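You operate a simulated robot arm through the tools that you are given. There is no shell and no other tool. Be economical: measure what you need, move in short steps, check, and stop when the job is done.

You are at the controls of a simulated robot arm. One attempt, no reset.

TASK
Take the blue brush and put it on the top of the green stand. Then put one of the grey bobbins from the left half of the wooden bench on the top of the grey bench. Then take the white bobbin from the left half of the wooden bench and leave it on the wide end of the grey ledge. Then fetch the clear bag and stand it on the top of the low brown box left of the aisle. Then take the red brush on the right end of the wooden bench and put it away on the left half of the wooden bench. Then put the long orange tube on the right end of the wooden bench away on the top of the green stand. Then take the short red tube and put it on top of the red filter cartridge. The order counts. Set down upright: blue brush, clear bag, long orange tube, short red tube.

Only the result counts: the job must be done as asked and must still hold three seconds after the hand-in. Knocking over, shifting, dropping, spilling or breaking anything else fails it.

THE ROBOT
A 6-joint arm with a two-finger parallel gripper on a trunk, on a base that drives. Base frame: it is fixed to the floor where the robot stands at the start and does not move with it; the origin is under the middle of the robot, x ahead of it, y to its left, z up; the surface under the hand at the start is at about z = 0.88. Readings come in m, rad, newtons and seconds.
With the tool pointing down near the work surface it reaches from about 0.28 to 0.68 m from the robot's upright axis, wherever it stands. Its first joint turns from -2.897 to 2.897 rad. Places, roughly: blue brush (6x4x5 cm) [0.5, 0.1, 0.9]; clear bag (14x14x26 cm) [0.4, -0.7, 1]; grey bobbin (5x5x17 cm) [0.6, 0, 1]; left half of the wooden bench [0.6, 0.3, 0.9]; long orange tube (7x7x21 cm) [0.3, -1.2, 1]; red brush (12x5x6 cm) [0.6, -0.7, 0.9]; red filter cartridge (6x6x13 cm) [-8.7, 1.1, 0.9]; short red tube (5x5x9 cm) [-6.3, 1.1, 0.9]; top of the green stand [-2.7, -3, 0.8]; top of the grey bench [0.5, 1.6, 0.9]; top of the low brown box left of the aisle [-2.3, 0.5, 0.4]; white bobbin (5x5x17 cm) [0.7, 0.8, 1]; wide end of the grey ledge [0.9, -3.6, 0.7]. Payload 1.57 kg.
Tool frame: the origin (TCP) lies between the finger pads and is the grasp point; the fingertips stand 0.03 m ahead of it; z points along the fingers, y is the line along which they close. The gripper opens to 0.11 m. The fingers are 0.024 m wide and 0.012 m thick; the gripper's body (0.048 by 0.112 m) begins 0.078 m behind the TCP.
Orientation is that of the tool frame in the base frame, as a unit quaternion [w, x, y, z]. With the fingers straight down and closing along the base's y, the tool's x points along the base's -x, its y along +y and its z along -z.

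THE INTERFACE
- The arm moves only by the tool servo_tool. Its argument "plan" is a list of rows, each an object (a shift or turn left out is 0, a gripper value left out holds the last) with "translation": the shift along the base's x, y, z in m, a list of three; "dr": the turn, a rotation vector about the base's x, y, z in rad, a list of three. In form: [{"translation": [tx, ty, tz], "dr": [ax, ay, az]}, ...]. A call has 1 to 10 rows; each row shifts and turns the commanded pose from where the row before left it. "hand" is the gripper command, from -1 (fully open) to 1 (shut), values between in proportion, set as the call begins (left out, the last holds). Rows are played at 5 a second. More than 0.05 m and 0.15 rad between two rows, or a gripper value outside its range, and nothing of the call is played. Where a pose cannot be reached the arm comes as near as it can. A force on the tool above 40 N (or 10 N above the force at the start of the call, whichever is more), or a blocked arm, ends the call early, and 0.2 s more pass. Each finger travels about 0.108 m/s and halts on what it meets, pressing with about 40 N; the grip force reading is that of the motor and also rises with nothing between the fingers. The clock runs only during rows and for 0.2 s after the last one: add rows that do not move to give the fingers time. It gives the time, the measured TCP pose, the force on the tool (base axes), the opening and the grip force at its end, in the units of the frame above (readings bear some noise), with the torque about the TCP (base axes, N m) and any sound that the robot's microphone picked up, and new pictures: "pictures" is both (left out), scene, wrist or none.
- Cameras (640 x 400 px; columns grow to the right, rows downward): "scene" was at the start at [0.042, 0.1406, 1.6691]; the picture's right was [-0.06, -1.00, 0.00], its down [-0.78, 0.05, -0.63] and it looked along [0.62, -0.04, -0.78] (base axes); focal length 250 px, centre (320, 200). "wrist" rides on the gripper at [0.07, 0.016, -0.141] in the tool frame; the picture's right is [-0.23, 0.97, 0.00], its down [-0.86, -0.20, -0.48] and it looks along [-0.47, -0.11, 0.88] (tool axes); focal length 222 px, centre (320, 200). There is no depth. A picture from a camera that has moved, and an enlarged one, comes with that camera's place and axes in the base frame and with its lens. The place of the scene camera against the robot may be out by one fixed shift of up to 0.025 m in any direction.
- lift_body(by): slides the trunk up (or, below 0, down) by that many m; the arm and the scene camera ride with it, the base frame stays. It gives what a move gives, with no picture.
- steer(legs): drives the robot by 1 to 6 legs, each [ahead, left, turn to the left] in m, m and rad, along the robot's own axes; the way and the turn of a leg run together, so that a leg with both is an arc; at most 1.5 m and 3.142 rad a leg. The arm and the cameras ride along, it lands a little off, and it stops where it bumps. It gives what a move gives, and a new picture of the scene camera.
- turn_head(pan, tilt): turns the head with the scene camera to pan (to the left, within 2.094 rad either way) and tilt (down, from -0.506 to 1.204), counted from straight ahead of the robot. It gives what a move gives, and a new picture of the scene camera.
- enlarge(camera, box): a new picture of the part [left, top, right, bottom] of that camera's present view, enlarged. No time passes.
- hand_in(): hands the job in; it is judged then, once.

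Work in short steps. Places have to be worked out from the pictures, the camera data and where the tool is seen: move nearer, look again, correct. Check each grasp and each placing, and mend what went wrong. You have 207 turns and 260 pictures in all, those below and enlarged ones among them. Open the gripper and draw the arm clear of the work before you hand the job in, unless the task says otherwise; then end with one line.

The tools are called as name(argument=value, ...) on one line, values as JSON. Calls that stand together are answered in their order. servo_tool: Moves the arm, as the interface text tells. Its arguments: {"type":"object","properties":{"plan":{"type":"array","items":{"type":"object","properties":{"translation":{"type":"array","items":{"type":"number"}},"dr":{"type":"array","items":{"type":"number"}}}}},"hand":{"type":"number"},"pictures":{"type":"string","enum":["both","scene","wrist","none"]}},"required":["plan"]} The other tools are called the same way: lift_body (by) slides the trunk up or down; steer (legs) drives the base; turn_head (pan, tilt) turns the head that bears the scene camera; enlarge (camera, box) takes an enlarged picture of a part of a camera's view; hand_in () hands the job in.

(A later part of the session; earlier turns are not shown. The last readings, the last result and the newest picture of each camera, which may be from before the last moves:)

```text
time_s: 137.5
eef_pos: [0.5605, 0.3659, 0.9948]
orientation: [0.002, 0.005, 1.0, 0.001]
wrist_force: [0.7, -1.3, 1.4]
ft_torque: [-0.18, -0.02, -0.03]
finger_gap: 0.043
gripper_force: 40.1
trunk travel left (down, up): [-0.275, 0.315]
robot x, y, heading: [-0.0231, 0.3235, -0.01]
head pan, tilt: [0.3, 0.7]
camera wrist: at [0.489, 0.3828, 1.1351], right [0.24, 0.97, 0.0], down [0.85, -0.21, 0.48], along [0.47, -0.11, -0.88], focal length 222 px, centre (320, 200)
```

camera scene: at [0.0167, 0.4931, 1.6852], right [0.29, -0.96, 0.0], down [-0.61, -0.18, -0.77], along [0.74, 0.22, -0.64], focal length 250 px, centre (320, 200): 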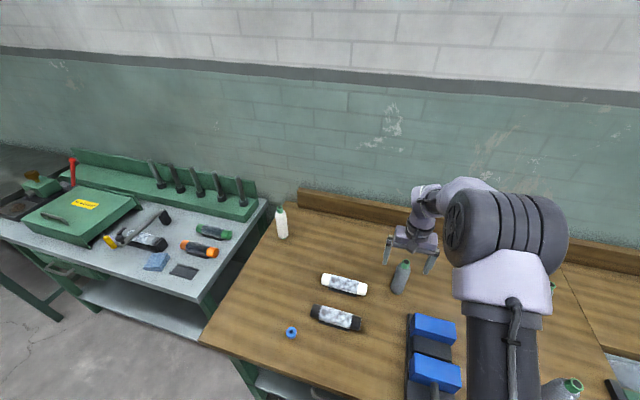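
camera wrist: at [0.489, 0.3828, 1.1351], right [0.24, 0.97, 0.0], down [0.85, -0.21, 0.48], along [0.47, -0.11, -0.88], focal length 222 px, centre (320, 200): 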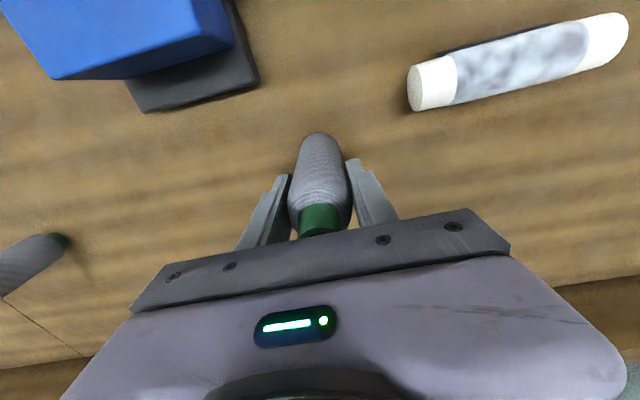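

Gripped (0.043 m). I lift clear, retract, then back off and drive left to the grey bench.

servo_tool(plan=[{"translation": [0, 0, 0.04]}, {"translation": [0, 0, 0.05]}, {"translation": [0, 0, 0.05]}, {"translation": [0, 0, 0.05]}, {"translation": [0, 0, 0.05]}, {"translation": [0, 0, 0.03]}, {"translation": [-0.05, 0, 0]}, {"translation": [-0.05, 0, 0]}, {"translation": [-0.05, 0, 0]}], pictures="wrist")

steer(legs=[[-0.25, 0, 0], [0, 1.03, 0]])

turn_head(pan=0.1, tilt=0.85)

```text
time_s: 139.5
eef_pos: [0.4041, 0.3715, 1.2659]
orientation: [0.002, 0.005, 1.0, 0.0]
wrist_force: [0.0, -0.1, -1.3]
ft_torque: [-0.01, -0.05, 0.01]
finger_gap: 0.0432
gripper_force: 40.5
trunk travel left (down, up): [-0.275, 0.315]
robot x, y, heading: [-0.0236, 0.3242, -0.014]
head pan, tilt: [0.3, 0.7]
camera wrist: at [0.3341, 0.3883, 1.4057], right [0.24, 0.97, 0.0], down [0.85, -0.21, 0.48], along [0.47, -0.11, -0.88], focal length 222 px, centre (320, 200)
```

wrist: 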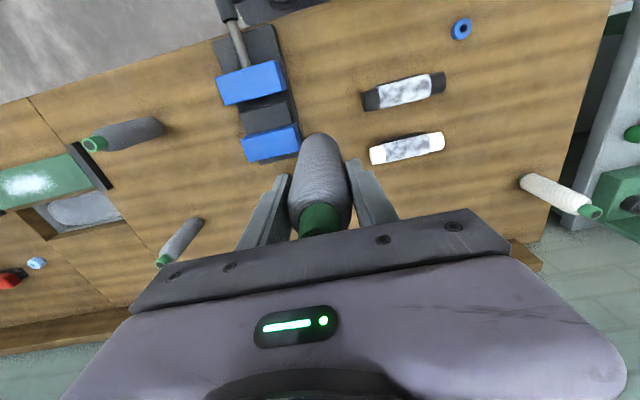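

```text
time_s: 146.2
eef_pos: [0.1754, 1.385, 1.2617]
orientation: [0.0, 0.007, 1.0, 0.0]
wrist_force: [-0.7, -0.1, -0.6]
ft_torque: [-0.02, 0.0, 0.01]
finger_gap: 0.0429
gripper_force: 40.0
trunk travel left (down, up): [-0.275, 0.315]
robot x, y, heading: [-0.2608, 1.3375, -0.013]
head pan, tilt: [0.3, 0.7]
camera scene: at [-0.2102, 1.5074, 1.6848], right [0.28, -0.96, 0.0], down [-0.62, -0.18, -0.76], along [0.73, 0.22, -0.64], focal length 250 px, centre (320, 200)
```

scene: 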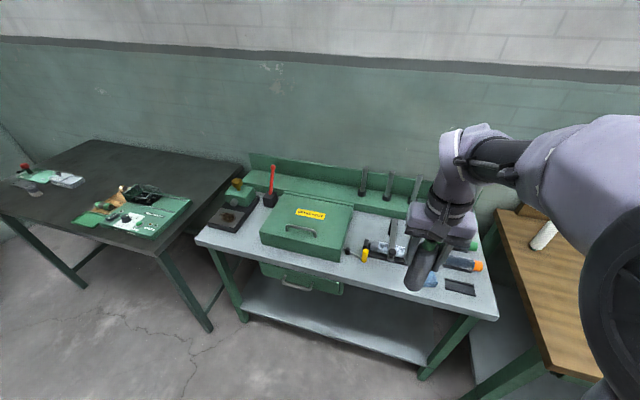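

```text
time_s: 146.9
eef_pos: [0.1761, 1.3835, 1.262]
orientation: [0.0, 0.007, 1.0, 0.001]
wrist_force: [-0.2, -0.2, -1.1]
ft_torque: [-0.07, -0.01, -0.01]
finger_gap: 0.0433
gripper_force: 40.2
trunk travel left (down, up): [-0.275, 0.315]
robot x, y, heading: [-0.2607, 1.3357, -0.013]
head pan, tilt: [0.099, 0.85]
camera scene: at [-0.2138, 1.4896, 1.6726], right [0.09, -1.0, 0.0], down [-0.75, -0.06, -0.66], along [0.66, 0.06, -0.75], focal length 250 px, centre (320, 200)
```

scene: 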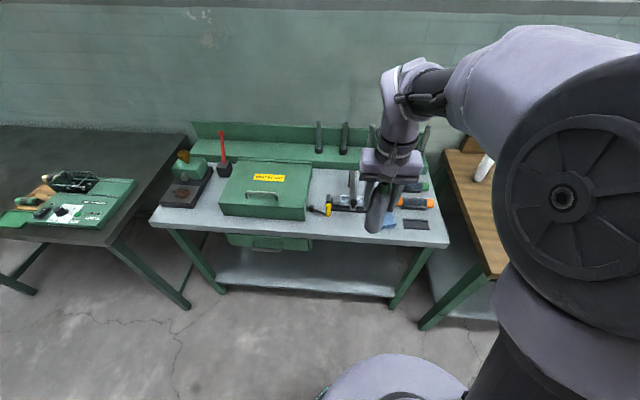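

enlarge(camera="scene", box=[150, 140, 460, 260])

```text
2.06 times, centred on (305, 200) of scene
camera zoom: at [-0.2138, 1.4896, 1.6726], right [0.09, -1.0, 0.0], down [-0.75, -0.06, -0.66], along [0.66, 0.06, -0.75], focal length 516 px, centre (351, 200)
```

zoom: 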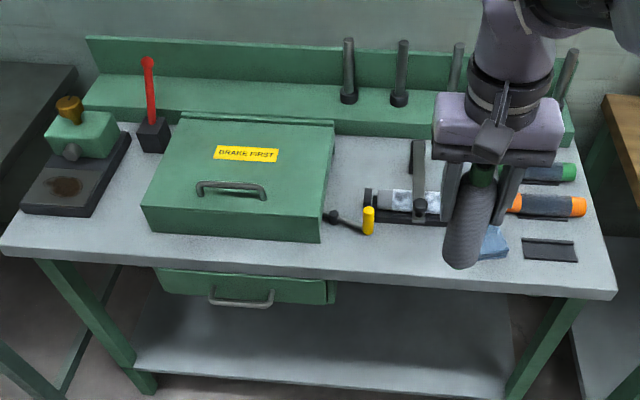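

A free strip lies at the front of the grey bench around (0.345, 1.44). I move over there high and check with the wrist camera.

servo_tool(plan=[{"translation": [0.045, 0.015, -0.01]}, {"translation": [0.045, 0.015, -0.01]}, {"translation": [0.045, 0.015, -0.01]}, {"translation": [0.035, 0.01, -0.03]}, {"translation": [0, 0, -0.04]}, {}])

```text
time_s: 148.3
eef_pos: [0.3473, 1.4353, 1.1619]
orientation: [0.0, 0.007, 1.0, -0.001]
wrist_force: [1.1, -0.3, -1.2]
ft_torque: [-0.01, -0.01, 0.01]
finger_gap: 0.0429
gripper_force: 39.5
trunk travel left (down, up): [-0.275, 0.315]
robot x, y, heading: [-0.2609, 1.3382, -0.015]
head pan, tilt: [0.099, 0.85]
camera scene: at [-0.2138, 1.4897, 1.6726], right [0.09, -1.0, 0.0], down [-0.75, -0.06, -0.66], along [0.66, 0.06, -0.75], focal length 250 px, centre (320, 200)
camera wrist: at [0.2771, 1.4517, 1.3037], right [0.24, 0.97, 0.0], down [0.85, -0.21, 0.48], along [0.46, -0.12, -0.88], focal length 222 px, centre (320, 200)
```

scene: 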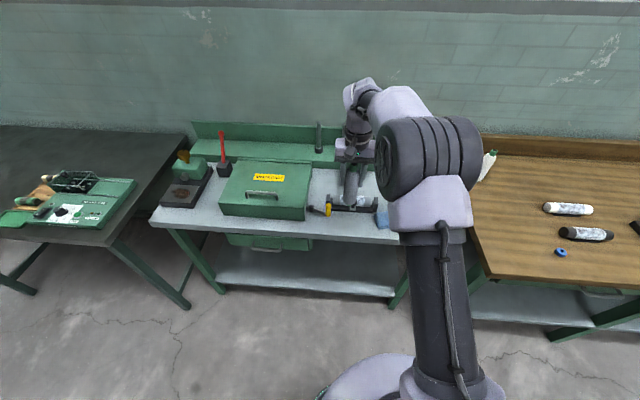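
wrist: 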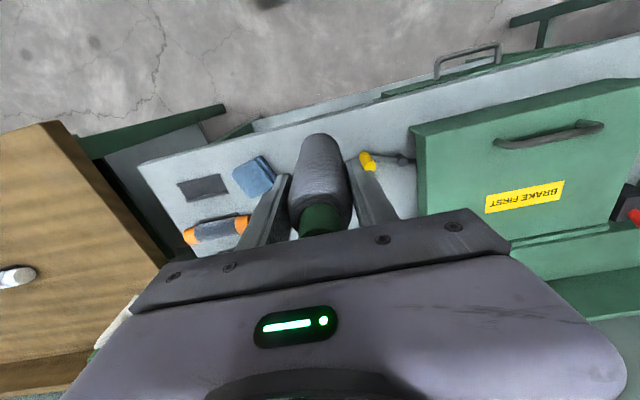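

Wrist data put the bench's front edge at x≈0.335, so I shift to x≈0.385 and lower toward contact.

servo_tool(plan=[{"translation": [0.038, 0, 0]}, {"translation": [0, 0, -0.05]}, {"translation": [0, 0, -0.05]}, {"translation": [0, 0, -0.03]}, {}])

```text
time_s: 149.5
eef_pos: [0.3827, 1.4374, 1.0339]
orientation: [0.0, 0.007, 1.0, -0.001]
wrist_force: [0.5, -0.2, -0.6]
ft_torque: [-0.01, 0.0, 0.0]
finger_gap: 0.0429
gripper_force: 39.8
trunk travel left (down, up): [-0.275, 0.315]
robot x, y, heading: [-0.2628, 1.3391, -0.018]
head pan, tilt: [0.099, 0.85]
camera scene: at [-0.2138, 1.4896, 1.6726], right [0.09, -1.0, 0.0], down [-0.75, -0.06, -0.66], along [0.66, 0.06, -0.75], focal length 250 px, centre (320, 200)
camera wrist: at [0.3139, 1.454, 1.1753], right [0.24, 0.97, 0.0], down [0.85, -0.21, 0.48], along [0.46, -0.12, -0.88], focal length 222 px, centre (320, 200)
```

scene: 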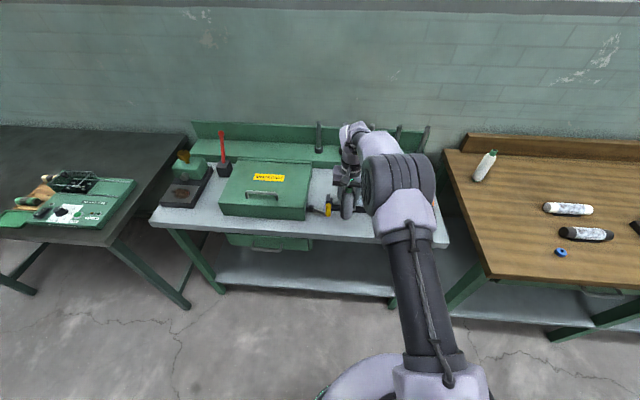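
wrist: 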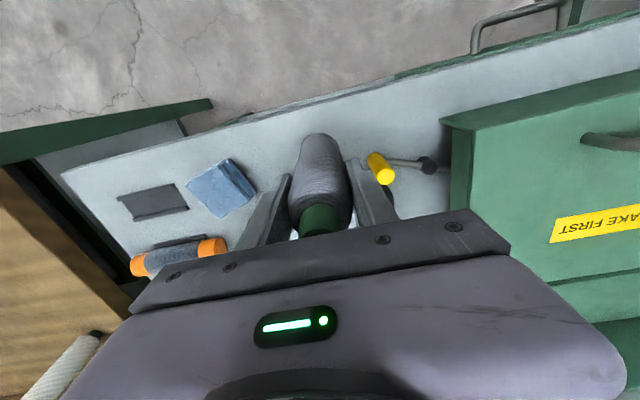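

enlarge(camera="scene", box=[280, 150, 440, 250])

```text
4.00 times, centred on (360, 200) of scene
camera zoom: at [-0.2138, 1.4896, 1.6726], right [0.09, -1.0, 0.0], down [-0.75, -0.06, -0.66], along [0.66, 0.06, -0.75], focal length 999 px, centre (160, 200)
```

zoom: 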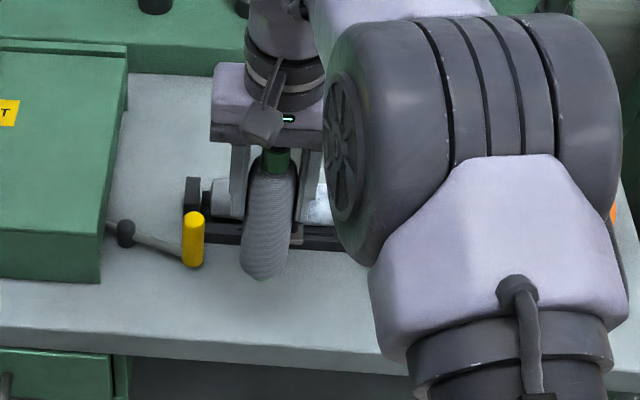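

The bobbin's landing spot lies between the tool tray and the bench edge. Lower gently to contact.

servo_tool(plan=[{"translation": [-0.002, 0, -0.015]}, {"translation": [0, 0, -0.01]}, {"translation": [0, 0, -0.006]}, {"translation": [0, 0, -0.004]}, {"translation": [0, 0, -0.004]}, {"translation": [0, 0, -0.003]}, {"translation": [0, 0, -0.003]}, {}], pictures="wrist")

```text
time_s: 151.3
eef_pos: [0.3825, 1.437, 0.9869]
orientation: [0.0, 0.007, 1.0, 0.0]
wrist_force: [0.2, 0.6, -1.5]
ft_torque: [0.0, 0.0, 0.01]
finger_gap: 0.0431
gripper_force: 40.2
trunk travel left (down, up): [-0.275, 0.315]
robot x, y, heading: [-0.2611, 1.3398, -0.017]
head pan, tilt: [0.099, 0.85]
camera wrist: at [0.3126, 1.4543, 1.1287], right [0.24, 0.97, 0.0], down [0.85, -0.21, 0.48], along [0.46, -0.12, -0.88], focal length 222 px, centre (320, 200)
```

wrist: 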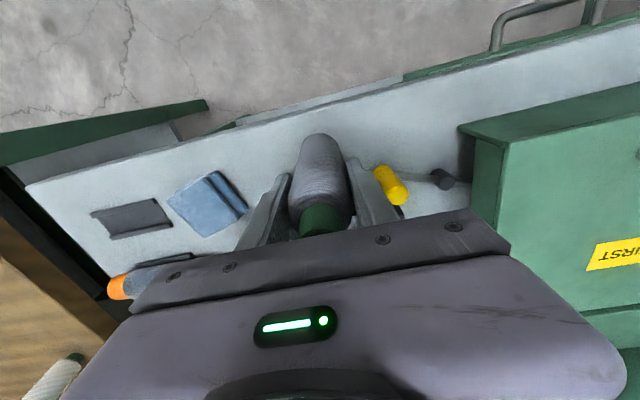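

No contact yet; continue in small steps.

servo_tool(plan=[{"translation": [0, 0, -0.004]}, {"translation": [0, 0, -0.004]}, {"translation": [0, 0, -0.004]}, {"translation": [0, 0, -0.004]}, {"translation": [0, 0, -0.004]}, {"translation": [0, 0, -0.004]}, {"translation": [0, 0, -0.004]}, {}], pictures="scene")

```text
time_s: 152.5
eef_pos: [0.3821, 1.4391, 0.9734]
orientation: [0.005, 0.007, 1.0, 0.0]
wrist_force: [-3.7, 0.0, 20.1]
ft_torque: [-0.13, 0.44, -0.11]
finger_gap: 0.0432
gripper_force: 40.8
trunk travel left (down, up): [-0.275, 0.315]
robot x, y, heading: [-0.2635, 1.3364, -0.014]
head pan, tilt: [0.099, 0.85]
stopped in row 6: the force on the tool passed its limit at 44 N (the readings are from after the stop); the commanded pose is now the measured one
camera scene: at [-0.2169, 1.489, 1.6729], right [0.09, -1.0, 0.0], down [-0.75, -0.06, -0.66], along [0.66, 0.06, -0.75], focal length 250 px, centre (320, 200)
```

scene: 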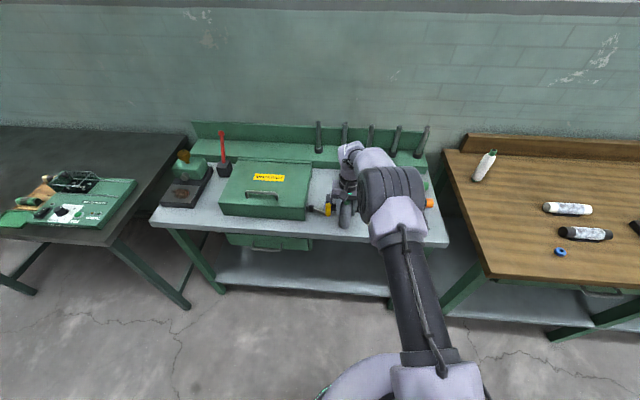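

Contact made (surface z≈0.86). I check the spot before releasing.

servo_tool(plan=[{"translation": [0, 0, 0.002]}, {}], pictures="none")

enlarge(camera="scene", box=[280, 150, 440, 250])

```text
time_s: 153.1
eef_pos: [0.3823, 1.439, 0.9742]
orientation: [0.004, 0.007, 1.0, 0.002]
wrist_force: [1.5, 1.6, 15.2]
ft_torque: [0.17, -0.18, 0.01]
finger_gap: 0.0429
gripper_force: 40.0
trunk travel left (down, up): [-0.275, 0.315]
robot x, y, heading: [-0.2601, 1.3356, -0.015]
head pan, tilt: [0.099, 0.85]
```

```text
4.00 times, centred on (360, 200) of scene
camera zoom: at [-0.2156, 1.4896, 1.6726], right [0.09, -1.0, 0.0], down [-0.75, -0.06, -0.66], along [0.66, 0.06, -0.75], focal length 999 px, centre (160, 200)
```

zoom: 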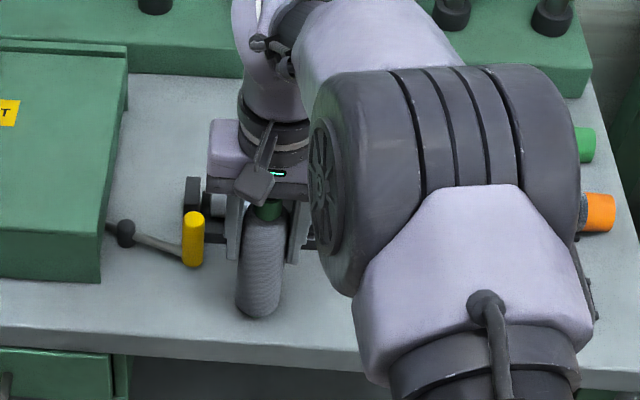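

Fully on the bench top. Release partially, then rise.

servo_tool(plan=[{"translation": [0, 0, 0.001]}, {}, {}], hand=-0.3, pictures="none")

servo_tool(plan=[{"translation": [0, 0, 0.02]}, {"translation": [0, 0, 0.04]}, {"translation": [0, 0, 0.05]}, {"translation": [0, 0, 0.05]}, {"translation": [0, 0, 0.05]}, {"translation": [0, 0, 0.04]}, {"translation": [-0.05, 0, 0.0]}, {"translation": [-0.05, 0, 0.0]}, {"translation": [-0.05, 0, 0.0]}])

```text
time_s: 153.9
eef_pos: [0.3831, 1.4385, 0.975]
orientation: [0.003, 0.008, 1.0, 0.001]
wrist_force: [0.0, 0.1, -0.1]
ft_torque: [-0.02, 0.0, -0.01]
finger_gap: 0.0715
gripper_force: 0.1
trunk travel left (down, up): [-0.275, 0.315]
robot x, y, heading: [-0.2623, 1.3415, -0.017]
head pan, tilt: [0.099, 0.85]
```

```text
time_s: 155.9
eef_pos: [0.2295, 1.4404, 1.2238]
orientation: [0.004, 0.008, 1.0, 0.001]
wrist_force: [-0.5, -0.7, 0.2]
ft_torque: [0.0, -0.04, -0.04]
finger_gap: 0.0714
gripper_force: 0.0
trunk travel left (down, up): [-0.275, 0.315]
robot x, y, heading: [-0.2574, 1.3382, -0.009]
head pan, tilt: [0.099, 0.85]
camera scene: at [-0.2165, 1.4895, 1.6727], right [0.09, -1.0, 0.0], down [-0.75, -0.06, -0.66], along [0.66, 0.06, -0.75], focal length 250 px, centre (320, 200)
camera wrist: at [0.1569, 1.4564, 1.3648], right [0.24, 0.97, 0.0], down [0.85, -0.21, 0.49], along [0.47, -0.11, -0.87], focal length 222 px, centre (320, 200)
```

scene: 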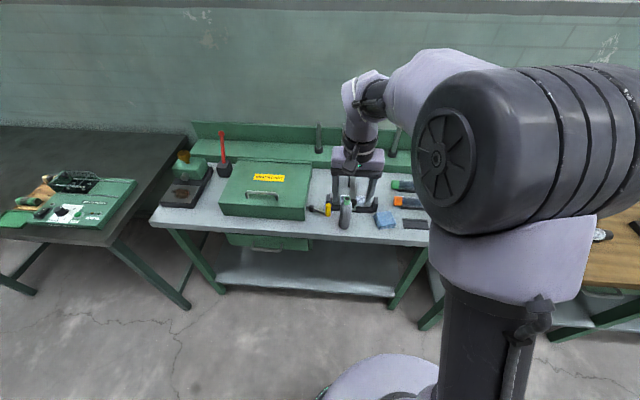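
wrist: 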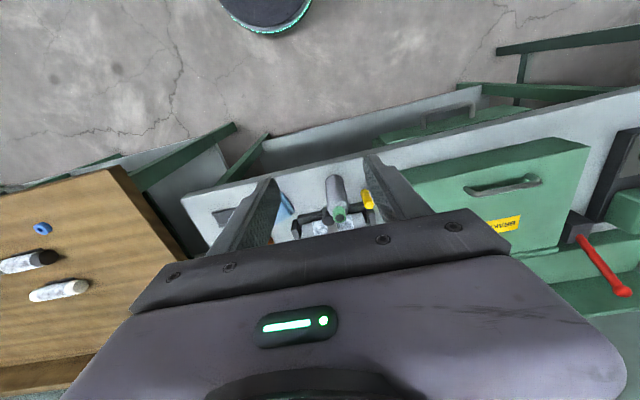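

The grey bobbin stands on the grey bench. Now the white bobbin near (0.70,0.86): I drive right and approach.

steer(legs=[[0, -0.5, 0.01], [0.24, 0, 0]])

servo_tool(plan=[{"translation": [0.04, 0, 0]}, {"translation": [0.04, 0, 0]}, {}], hand=-1)

```text
time_s: 160.2
eef_pos: [0.4616, 0.9436, 1.2223]
orientation: [0.003, 0.01, 1.0, 0.0]
wrist_force: [1.0, 0.5, -0.7]
ft_torque: [0.01, 0.02, 0.02]
finger_gap: 0.0715
gripper_force: 0.1
trunk travel left (down, up): [-0.275, 0.315]
robot x, y, heading: [-0.0287, 0.8413, -0.023]
head pan, tilt: [0.099, 0.85]
camera scene: at [0.0175, 0.9953, 1.6725], right [0.08, -1.0, 0.0], down [-0.75, -0.06, -0.66], along [0.66, 0.05, -0.75], focal length 250 px, centre (320, 200)
```

scene: 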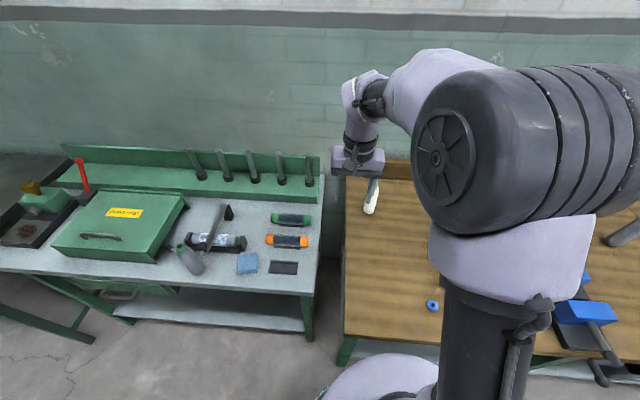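

```text
time_s: 161.0
eef_pos: [0.5402, 0.9417, 1.2227]
orientation: [0.003, 0.01, 1.0, 0.001]
wrist_force: [-0.8, -1.5, -0.3]
ft_torque: [-0.02, -0.01, 0.02]
finger_gap: 0.1101
gripper_force: 0.1
trunk travel left (down, up): [-0.275, 0.315]
robot x, y, heading: [-0.0304, 0.8431, -0.019]
head pan, tilt: [0.099, 0.85]
camera scene: at [0.0157, 0.9952, 1.6726], right [0.08, -1.0, 0.0], down [-0.75, -0.06, -0.66], along [0.66, 0.05, -0.75], focal length 250 px, centre (320, 200)
camera wrist: at [0.469, 0.958, 1.3629], right [0.25, 0.97, 0.0], down [0.85, -0.22, 0.48], along [0.47, -0.12, -0.88], focal length 222 px, centre (320, 200)
```

scene: 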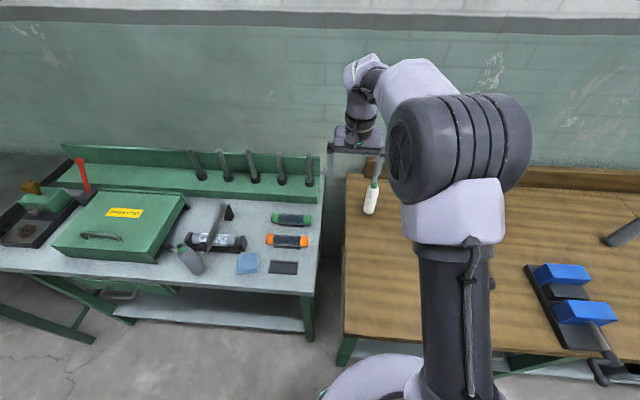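
wrist: 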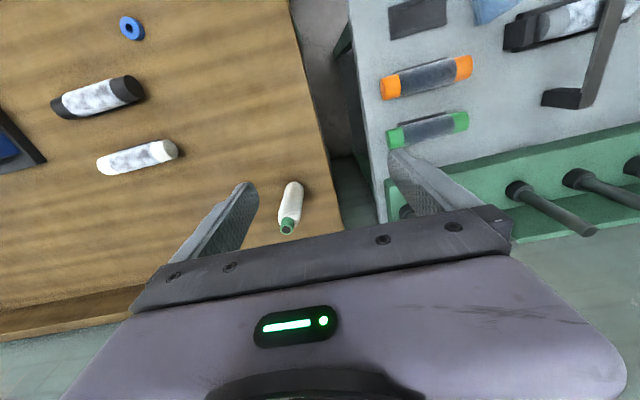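

White bobbin at (0.672,0.845). I creep forward 5 cm to bring it within reach.

steer(legs=[[0.05, 0, 0]])

servo_tool(plan=[{"translation": [0.035, -0.035, 0]}, {"translation": [0.03, -0.035, -0.01]}, {"translation": [0.016, -0.025, -0.03]}, {"translation": [0, 0, -0.05]}, {}], pictures="wrist")

```text
time_s: 161.9
eef_pos: [0.5919, 0.94, 1.2208]
orientation: [0.003, 0.011, 1.0, 0.0]
wrist_force: [1.2, 0.2, -0.5]
ft_torque: [0.0, 0.02, 0.01]
finger_gap: 0.1101
gripper_force: 0.1
trunk travel left (down, up): [-0.275, 0.315]
robot x, y, heading: [0.0152, 0.8416, -0.014]
head pan, tilt: [0.099, 0.85]
camera scene: at [0.0681, 0.9943, 1.6725], right [0.08, -1.0, 0.0], down [-0.75, -0.06, -0.66], along [0.66, 0.05, -0.75], focal length 250 px, centre (320, 200)
```

scene: 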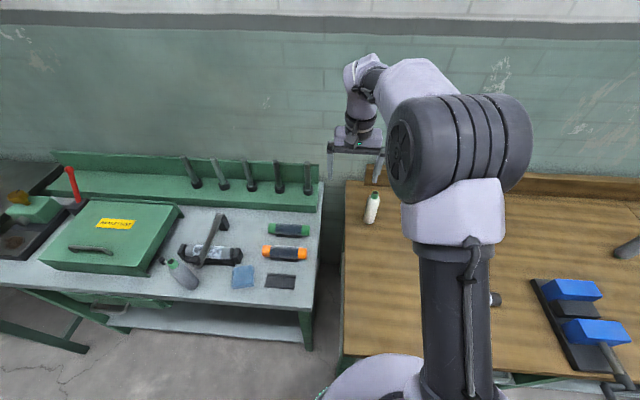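

```text
time_s: 163.1
eef_pos: [0.6732, 0.8418, 1.1344]
orientation: [0.003, 0.01, 1.0, 0.002]
wrist_force: [-0.2, -1.0, 0.5]
ft_torque: [0.02, 0.02, -0.04]
finger_gap: 0.1098
gripper_force: 0.0
trunk travel left (down, up): [-0.275, 0.315]
robot x, y, heading: [0.0202, 0.8444, -0.018]
head pan, tilt: [0.099, 0.85]
camera wrist: at [0.6022, 0.8589, 1.2751], right [0.25, 0.97, 0.0], down [0.85, -0.22, 0.48], along [0.47, -0.12, -0.88], focal length 222 px, centre (320, 200)
```

wrist: 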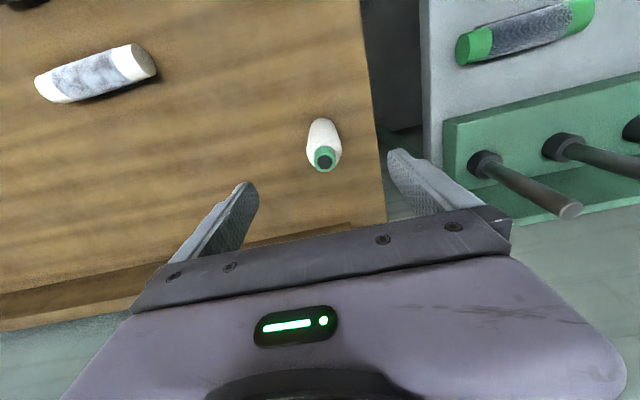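

Centred on the white bobbin. Descend and grip.

servo_tool(plan=[{"translation": [0.004, 0.002, -0.05]}, {"translation": [0, 0, -0.05]}, {"translation": [0, 0, -0.038]}, {}], pictures="wrist")

```text
refused: row 1 steps farther than a row can; nothing moved
```

Trim the first step.

servo_tool(plan=[{"translation": [0.004, 0.002, -0.045]}, {"translation": [0, 0, -0.05]}, {"translation": [0, 0, -0.043]}, {}], pictures="wrist")

```text
time_s: 164.1
eef_pos: [0.6753, 0.8452, 0.9944]
orientation: [0.004, 0.01, 1.0, 0.0]
wrist_force: [0.2, -0.8, -0.2]
ft_torque: [-0.01, -0.01, 0.03]
finger_gap: 0.1099
gripper_force: 0.0
trunk travel left (down, up): [-0.275, 0.315]
robot x, y, heading: [0.0151, 0.8398, -0.02]
head pan, tilt: [0.099, 0.85]
camera wrist: at [0.6036, 0.8623, 1.1352], right [0.25, 0.97, 0.0], down [0.85, -0.22, 0.48], along [0.47, -0.12, -0.88], focal length 222 px, centre (320, 200)
```

wrist: 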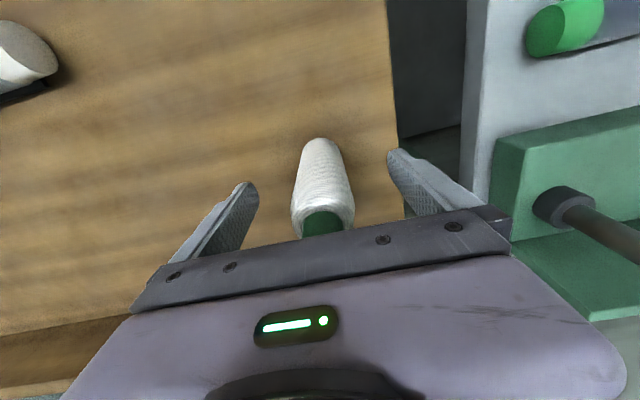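

Positioned as with the grey one; close.

servo_tool(plan=[{}, {}, {}, {}, {}], hand=1, pictures="none")

servo_tool(plan=[{"translation": [0, 0, 0.04]}, {"translation": [0, 0, 0.05]}, {"translation": [0, 0, 0.05]}, {"translation": [0, 0, 0.05]}, {"translation": [0, 0, 0.05]}, {"translation": [-0.05, 0, 0.0]}, {"translation": [-0.05, 0, 0]}, {"translation": [-0.05, 0, 0]}, {"translation": [-0.05, 0, 0]}, {"translation": [-0.05, 0, 0]}], pictures="wrist")

```text
time_s: 165.3
eef_pos: [0.6746, 0.846, 0.9947]
orientation: [0.002, 0.01, 1.0, 0.001]
wrist_force: [-0.3, 0.3, -0.1]
ft_torque: [0.06, 0.01, -0.01]
finger_gap: 0.043
gripper_force: 40.3
trunk travel left (down, up): [-0.275, 0.315]
robot x, y, heading: [0.0208, 0.8438, -0.019]
head pan, tilt: [0.099, 0.85]
```

```text
time_s: 167.5
eef_pos: [0.4232, 0.8484, 1.2347]
orientation: [0.004, 0.011, 1.0, 0.001]
wrist_force: [0.0, 0.5, -1.0]
ft_torque: [-0.01, -0.03, 0.01]
finger_gap: 0.0428
gripper_force: 39.4
trunk travel left (down, up): [-0.275, 0.315]
robot x, y, heading: [0.0216, 0.844, -0.02]
head pan, tilt: [0.099, 0.85]
camera wrist: at [0.3524, 0.8649, 1.3759], right [0.25, 0.97, 0.0], down [0.85, -0.22, 0.48], along [0.47, -0.12, -0.87], focal length 222 px, centre (320, 200)
```

wrist: 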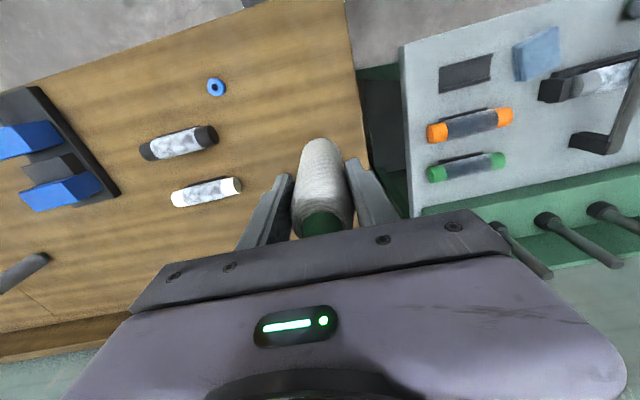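

White bobbin held. Now toward the grey ledge at (0.9,-3.6): I back off, turn right and drive down the aisle, keeping clear of the pillar and bin.

steer(legs=[[-0.52, 0, 0], [0, 0, -1.551], [1.5, 0, 0], [0.45, -0.75, 0]])

turn_head(pan=0.5, tilt=0.4)

```text
time_s: 185.6
eef_pos: [-1.2209, -1.5154, 1.2339]
orientation: [0.003, 0.715, 0.699, -0.001]
wrist_force: [0.7, 0.4, -1.3]
ft_torque: [0.02, 0.0, 0.02]
finger_gap: 0.0429
gripper_force: 39.8
trunk travel left (down, up): [-0.275, 0.315]
robot x, y, heading: [-1.2282, -1.1083, -1.597]
head pan, tilt: [0.099, 0.85]
camera scene: at [-1.0937, -1.1641, 1.6726], right [-1.0, -0.08, 0.0], down [-0.06, 0.75, -0.66], along [0.05, -0.66, -0.75], focal length 250 px, centre (320, 200)
```

scene: 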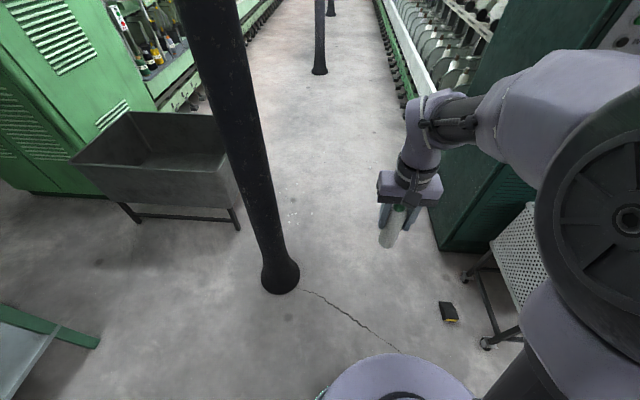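

```text
time_s: 186.5
eef_pos: [-1.2222, -1.5149, 1.2346]
orientation: [0.003, 0.715, 0.699, -0.001]
wrist_force: [0.8, 0.1, -1.3]
ft_torque: [0.0, -0.02, -0.02]
finger_gap: 0.0428
gripper_force: 40.2
trunk travel left (down, up): [-0.275, 0.315]
robot x, y, heading: [-1.2245, -1.107, -1.597]
head pan, tilt: [0.499, 0.4]
camera scene: at [-1.0568, -1.1682, 1.7116], right [-0.89, -0.46, 0.0], down [-0.18, 0.35, -0.92], along [0.42, -0.82, -0.39], focal length 250 px, centre (320, 200)
```

scene: 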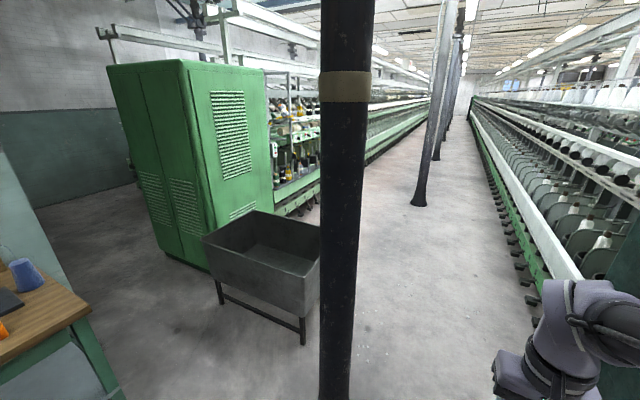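

Path at x≈-1.25 is clear. I drive on to y≈-3.5 and turn left to face the green machine.

steer(legs=[[0, 0, 0.026], [1.5, 0, 0], [0.9, 0, 0], [0, 0, 1.571]])

turn_head(pan=0.15, tilt=0.5)

```text
time_s: 202.4
eef_pos: [-0.8057, -3.5356, 1.2339]
orientation: [0.003, 0.019, 1.0, 0.001]
wrist_force: [-0.5, 0.0, -1.2]
ft_torque: [-0.03, -0.01, 0.0]
finger_gap: 0.0431
gripper_force: 39.7
trunk travel left (down, up): [-0.275, 0.315]
robot x, y, heading: [-1.2128, -3.5314, -0.036]
head pan, tilt: [0.499, 0.4]
camera scene: at [-1.1586, -3.3457, 1.7117], right [0.45, -0.9, 0.0], down [-0.35, -0.17, -0.92], along [0.82, 0.41, -0.39], focal length 250 px, centre (320, 200)
```

scene: 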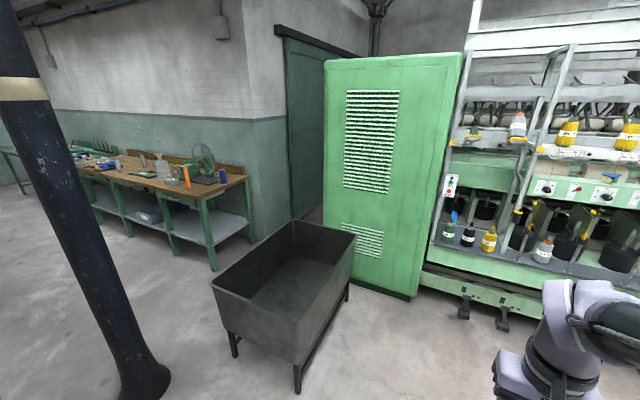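

```text
time_s: 203.2
eef_pos: [-0.807, -3.5347, 1.235]
orientation: [0.002, 0.018, 1.0, 0.002]
wrist_force: [0.6, 0.2, 0.0]
ft_torque: [0.02, -0.03, -0.03]
finger_gap: 0.0427
gripper_force: 40.0
trunk travel left (down, up): [-0.275, 0.315]
robot x, y, heading: [-1.2129, -3.5308, -0.038]
head pan, tilt: [0.15, 0.499]
camera scene: at [-1.1511, -3.3767, 1.7026], right [0.11, -0.99, 0.0], down [-0.48, -0.05, -0.88], along [0.87, 0.1, -0.48], focal length 250 px, centre (320, 200)
```

scene: 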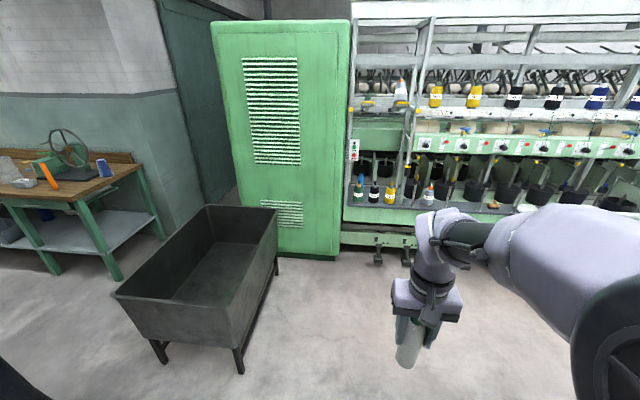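

The grey ledge with bobbins is ahead. I drive closer (to x≈0.1) and look.

steer(legs=[[0, 0, 0.038], [1.3, 0, 0]])

turn_head(pan=0.1, tilt=0.8)

enlarge(camera="wrist", box=[0, 0, 640, 400])

```text
time_s: 210.2
eef_pos: [0.5152, -3.5115, 1.2337]
orientation: [0.003, -0.004, 1.0, 0.001]
wrist_force: [0.5, -0.3, -1.3]
ft_torque: [0.04, 0.04, -0.01]
finger_gap: 0.0429
gripper_force: 39.6
trunk travel left (down, up): [-0.275, 0.315]
robot x, y, heading: [0.107, -3.5236, 0.007]
head pan, tilt: [0.15, 0.499]
camera scene: at [0.1625, -3.3681, 1.7025], right [0.16, -0.99, 0.0], down [-0.47, -0.08, -0.88], along [0.87, 0.14, -0.48], focal length 250 px, centre (320, 200)
```

scene: 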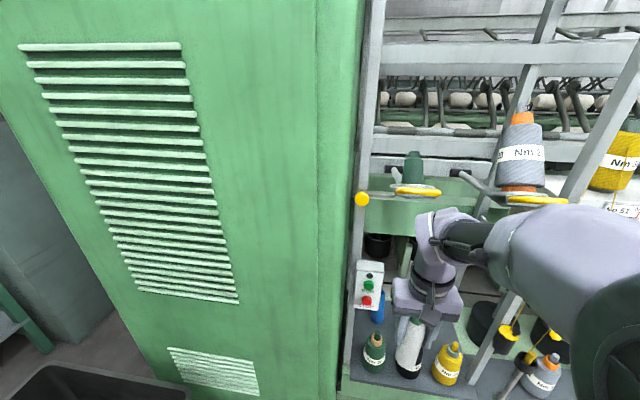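

```text
time_s: 211.1
eef_pos: [0.5125, -3.5097, 1.2347]
orientation: [0.003, -0.003, 1.0, 0.001]
wrist_force: [0.6, 0.5, 0.2]
ft_torque: [0.01, 0.01, -0.03]
finger_gap: 0.0429
gripper_force: 40.2
trunk travel left (down, up): [-0.275, 0.315]
robot x, y, heading: [0.1063, -3.5257, 0.01]
head pan, tilt: [0.099, 0.799]
camera scene: at [0.1526, -3.3738, 1.6766], right [0.11, -0.99, 0.0], down [-0.71, -0.08, -0.7], along [0.69, 0.07, -0.72], focal length 250 px, centre (320, 200)
```

scene: 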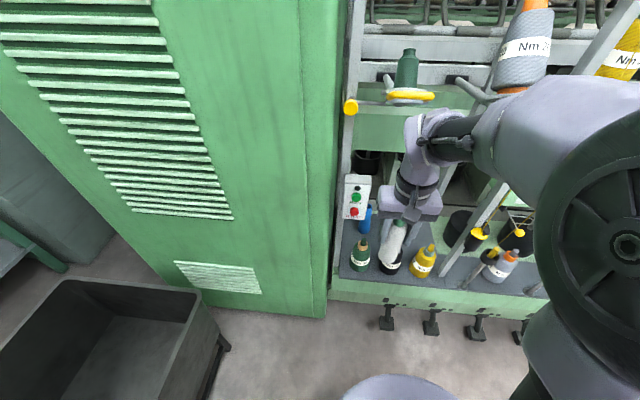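

```text
1.00 times, centred on (320, 200) of wrist (not enlarged: the box is as wide or as high as the picture)
camera zoom: at [0.4421, -3.4959, 1.3754], right [0.22, 0.98, 0.0], down [0.85, -0.19, 0.48], along [0.47, -0.1, -0.88], focal length 222 px, centre (320, 200)
```

zoom: 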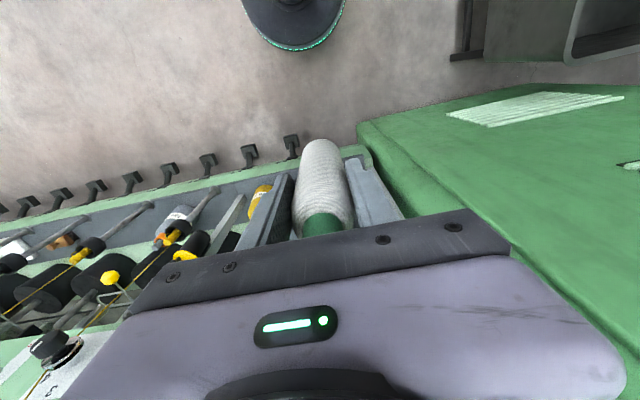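

enlarge(camera="scene", box=[320, 160, 560, 310])

```text
2.67 times, centred on (440, 235) of scene
camera zoom: at [0.1526, -3.3738, 1.6766], right [0.11, -0.99, 0.0], down [-0.71, -0.08, -0.7], along [0.69, 0.07, -0.72], focal length 666 px, centre (0, 107)
```

zoom: 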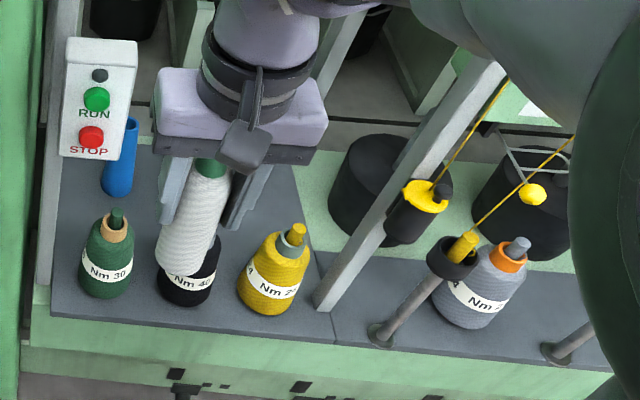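

The free spot is at about (0.9,-3.7) behind the front bobbins. I need to know the overhanging creel arms, so I take an enlarged view here, then step back for parallax.

turn_head(pan=-0.05, tilt=0.45)

steer(legs=[[-0.4, 0, 0]])

enlarge(camera="scene", box=[260, 60, 580, 260])

```text
time_s: 211.9
eef_pos: [0.5127, -3.5102, 1.2347]
orientation: [0.003, -0.004, 1.0, 0.001]
wrist_force: [-0.8, 0.2, -1.1]
ft_torque: [0.0, 0.0, -0.03]
finger_gap: 0.0431
gripper_force: 40.1
trunk travel left (down, up): [-0.275, 0.315]
robot x, y, heading: [0.1075, -3.528, 0.006]
head pan, tilt: [-0.051, 0.45]
camera scene: at [0.1642, -3.3864, 1.7069], right [-0.04, -1.0, 0.0], down [-0.44, 0.02, -0.9], along [0.9, -0.04, -0.44], focal length 250 px, centre (320, 200)
```

scene: 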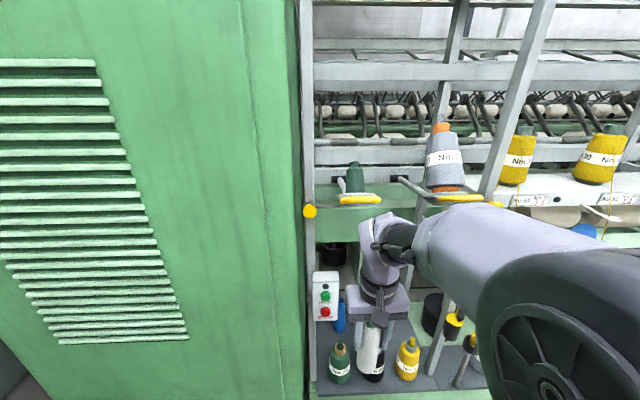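

```text
time_s: 214.4
eef_pos: [0.1115, -3.5161, 1.234]
orientation: [0.004, 0.002, 1.0, 0.001]
wrist_force: [-0.8, 0.0, -0.7]
ft_torque: [-0.05, 0.01, -0.01]
finger_gap: 0.0429
gripper_force: 39.7
trunk travel left (down, up): [-0.275, 0.315]
robot x, y, heading: [-0.2932, -3.5297, -0.002]
head pan, tilt: [-0.051, 0.45]
camera scene: at [-0.2367, -3.3882, 1.7071], right [-0.05, -1.0, 0.0], down [-0.43, 0.02, -0.9], along [0.9, -0.05, -0.43], focal length 250 px, centre (320, 200)
```

scene: 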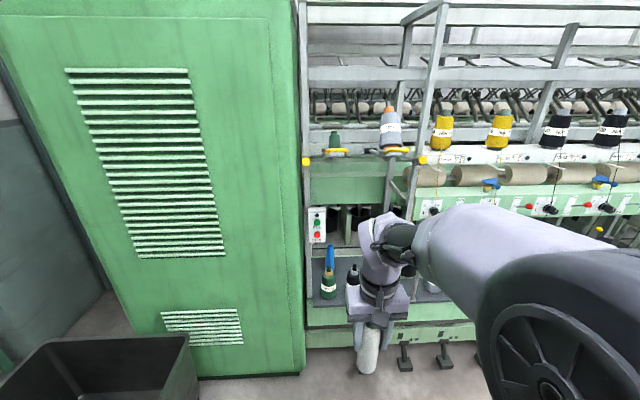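

```text
2.00 times, centred on (420, 160) of scene
camera zoom: at [-0.2367, -3.3882, 1.7071], right [-0.05, -1.0, 0.0], down [-0.43, 0.02, -0.9], along [0.9, -0.05, -0.43], focal length 500 px, centre (120, 280)
```

zoom: 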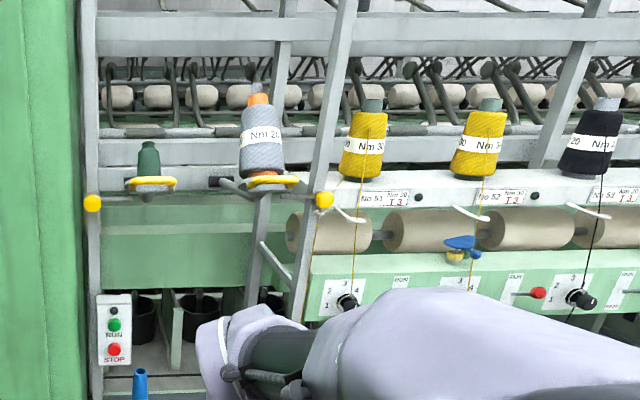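

Parallax shows: rings at (0.62, -3.49/-3.70, z 1.48), posts at y≈-3.40 and -3.835 (x≈0.7), panel at x≈1.08 above z 1.04. I'll lower the trunk by 0.18 so the arm passes beneath, and approach centred at y≈-3.63.

lift_body(by=-0.18)

servo_tool(plan=[{"translation": [0, 0, 0.03]}, {}], pictures="none")

steer(legs=[[0.42, -0.1, 0]])

```text
time_s: 216.4
eef_pos: [0.1127, -3.5146, 1.055]
orientation: [0.003, 0.001, 1.0, 0.0]
wrist_force: [-0.3, -0.2, -1.3]
ft_torque: [-0.01, 0.05, 0.03]
finger_gap: 0.0428
gripper_force: 40.1
trunk travel left (down, up): [-0.095, 0.495]
robot x, y, heading: [-0.292, -3.5271, -0.003]
head pan, tilt: [-0.051, 0.45]
```

```text
time_s: 217.0
eef_pos: [0.1114, -3.5136, 1.0855]
orientation: [0.002, 0.001, 1.0, 0.0]
wrist_force: [0.2, 1.1, -0.7]
ft_torque: [0.0, 0.0, -0.01]
finger_gap: 0.0428
gripper_force: 40.2
trunk travel left (down, up): [-0.095, 0.495]
robot x, y, heading: [-0.2955, -3.529, -0.002]
head pan, tilt: [-0.051, 0.45]
```

```text
time_s: 219.6
eef_pos: [0.5385, -3.6053, 1.084]
orientation: [0.002, -0.006, 1.0, 0.001]
wrist_force: [-0.1, -0.8, -1.4]
ft_torque: [0.01, 0.05, 0.0]
finger_gap: 0.0431
gripper_force: 40.4
trunk travel left (down, up): [-0.095, 0.495]
robot x, y, heading: [0.1338, -3.6242, 0.014]
head pan, tilt: [-0.051, 0.45]
camera scene: at [0.1884, -3.4839, 1.527], right [-0.04, -1.0, 0.0], down [-0.44, 0.02, -0.9], along [0.9, -0.03, -0.44], focal length 250 px, centre (320, 200)
```

scene: 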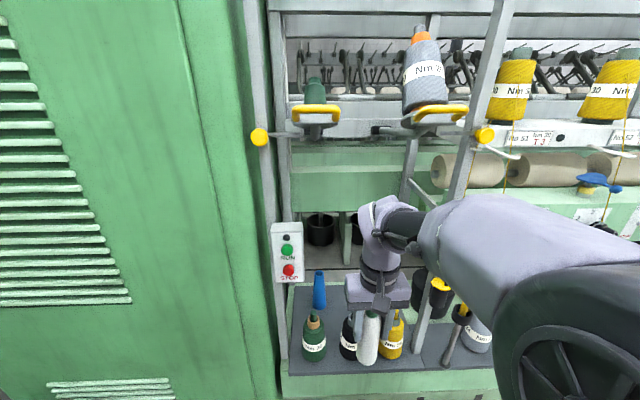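

View confirms the free rear area of the ledge. I move in 14 cm, then extend the arm at height over the front bobbins.

steer(legs=[[0.14, 0, 0]])

servo_tool(plan=[{"translation": [0.045, -0.008, 0.01]}, {"translation": [0.045, -0.008, 0]}, {"translation": [0.045, -0.008, 0]}, {}])

```text
time_s: 221.0
eef_pos: [0.6779, -3.6035, 1.0835]
orientation: [0.002, -0.005, 1.0, 0.001]
wrist_force: [1.2, -0.2, -1.5]
ft_torque: [0.04, 0.0, 0.02]
finger_gap: 0.0428
gripper_force: 40.2
trunk travel left (down, up): [-0.095, 0.495]
robot x, y, heading: [0.2731, -3.6237, 0.012]
head pan, tilt: [-0.051, 0.45]
camera scene: at [0.3294, -3.4824, 1.5269], right [-0.04, -1.0, 0.0], down [-0.44, 0.02, -0.9], along [0.9, -0.04, -0.44], focal length 250 px, centre (320, 200)
```

scene: 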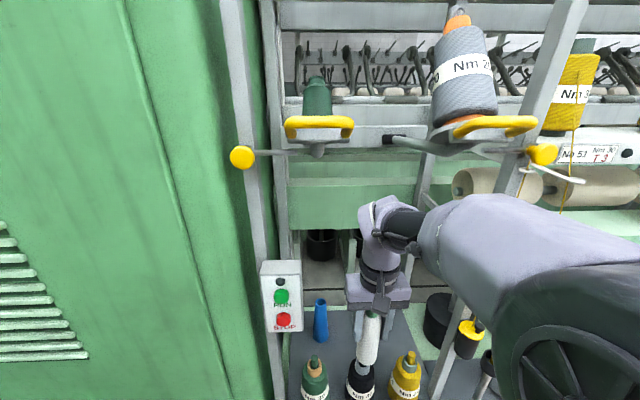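

```text
time_s: 222.0
eef_pos: [0.8132, -3.6265, 1.0957]
orientation: [0.003, -0.005, 1.0, 0.001]
wrist_force: [0.7, -0.7, -1.2]
ft_torque: [0.0, 0.01, 0.0]
finger_gap: 0.0428
gripper_force: 40.2
trunk travel left (down, up): [-0.095, 0.495]
robot x, y, heading: [0.2723, -3.625, 0.008]
head pan, tilt: [-0.051, 0.45]
camera scene: at [0.3285, -3.4824, 1.527], right [-0.04, -1.0, 0.0], down [-0.43, 0.02, -0.9], along [0.9, -0.04, -0.44], focal length 250 px, centre (320, 200)
camera wrist: at [0.743, -3.6117, 1.2377], right [0.22, 0.98, 0.0], down [0.85, -0.19, 0.48], along [0.47, -0.1, -0.88], focal length 222 px, centre (320, 200)
```

scene: 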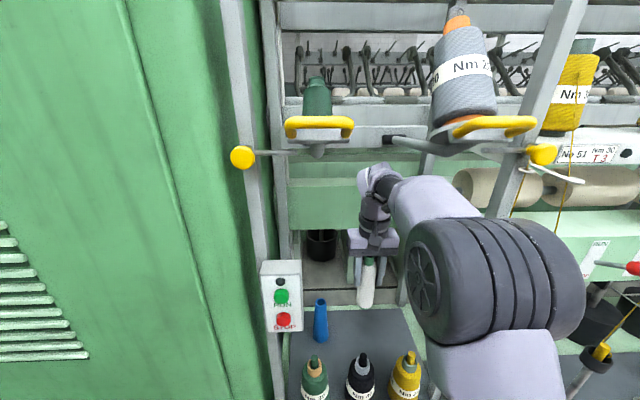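
wrist: 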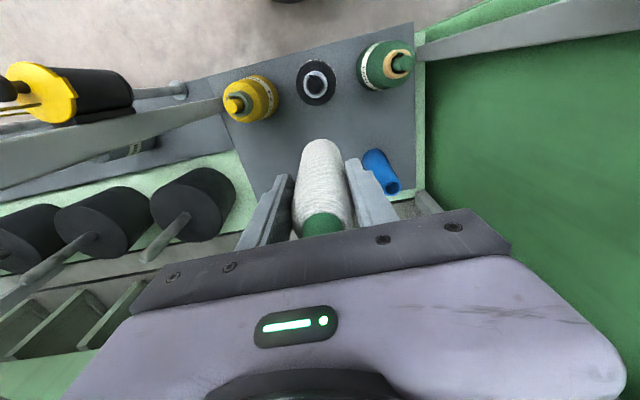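

Excellent view: black bobbin (0.75,-3.62), yellow (0.75,-3.74), blue (0.94,-3.525), plate back to x≈1.0. Target (0.885,-3.65). Move there and lower.

servo_tool(plan=[{"translation": [0.04, -0.013, 0]}, {"translation": [0.032, -0.012, 0]}, {"translation": [0, 0, -0.05]}, {"translation": [0, 0, -0.05]}, {"translation": [0, 0, -0.05]}, {"translation": [0, 0, -0.05]}, {"translation": [0, 0, -0.03]}, {}])

```text
time_s: 223.8
eef_pos: [0.8848, -3.6508, 0.8651]
orientation: [0.003, -0.004, 1.0, 0.0]
wrist_force: [-0.2, 0.0, -1.8]
ft_torque: [0.0, -0.01, -0.02]
finger_gap: 0.0429
gripper_force: 40.1
trunk travel left (down, up): [-0.095, 0.495]
robot x, y, heading: [0.2758, -3.6236, 0.01]
head pan, tilt: [-0.051, 0.45]
camera scene: at [0.3285, -3.4824, 1.527], right [-0.04, -1.0, 0.0], down [-0.43, 0.02, -0.9], along [0.9, -0.04, -0.44], focal length 250 px, centre (320, 200)
camera wrist: at [0.8139, -3.6366, 1.0064], right [0.22, 0.98, 0.0], down [0.85, -0.19, 0.48], along [0.47, -0.1, -0.88], focal length 222 px, centre (320, 200)
```

scene: 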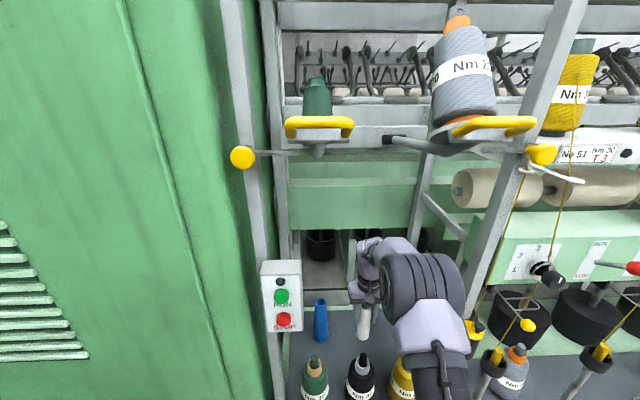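
wrist: 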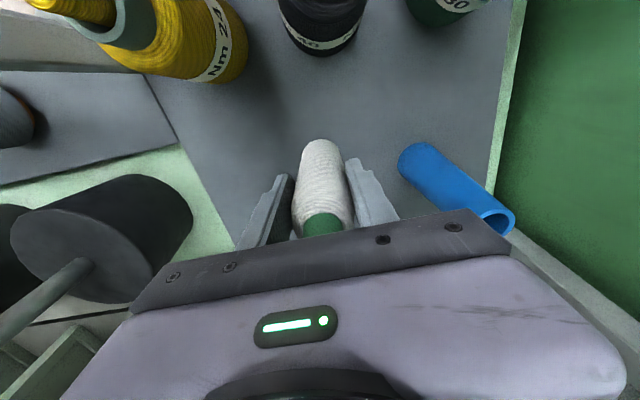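

About 5 cm to go; lower in small steps.

servo_tool(plan=[{"translation": [0, 0, -0.02]}, {"translation": [0, 0, -0.01]}, {"translation": [0, 0, -0.005]}, {"translation": [0, 0, -0.004]}, {"translation": [0, 0, -0.004]}, {"translation": [0, 0, -0.004]}, {"translation": [0, 0, -0.003]}, {}], pictures="none")

```text
time_s: 225.6
eef_pos: [0.8851, -3.652, 0.8152]
orientation: [0.003, -0.004, 1.0, 0.001]
wrist_force: [-0.1, 0.5, 0.0]
ft_torque: [-0.01, 0.04, -0.02]
finger_gap: 0.0427
gripper_force: 39.8
trunk travel left (down, up): [-0.095, 0.495]
robot x, y, heading: [0.2709, -3.6256, 0.014]
head pan, tilt: [-0.051, 0.45]
```

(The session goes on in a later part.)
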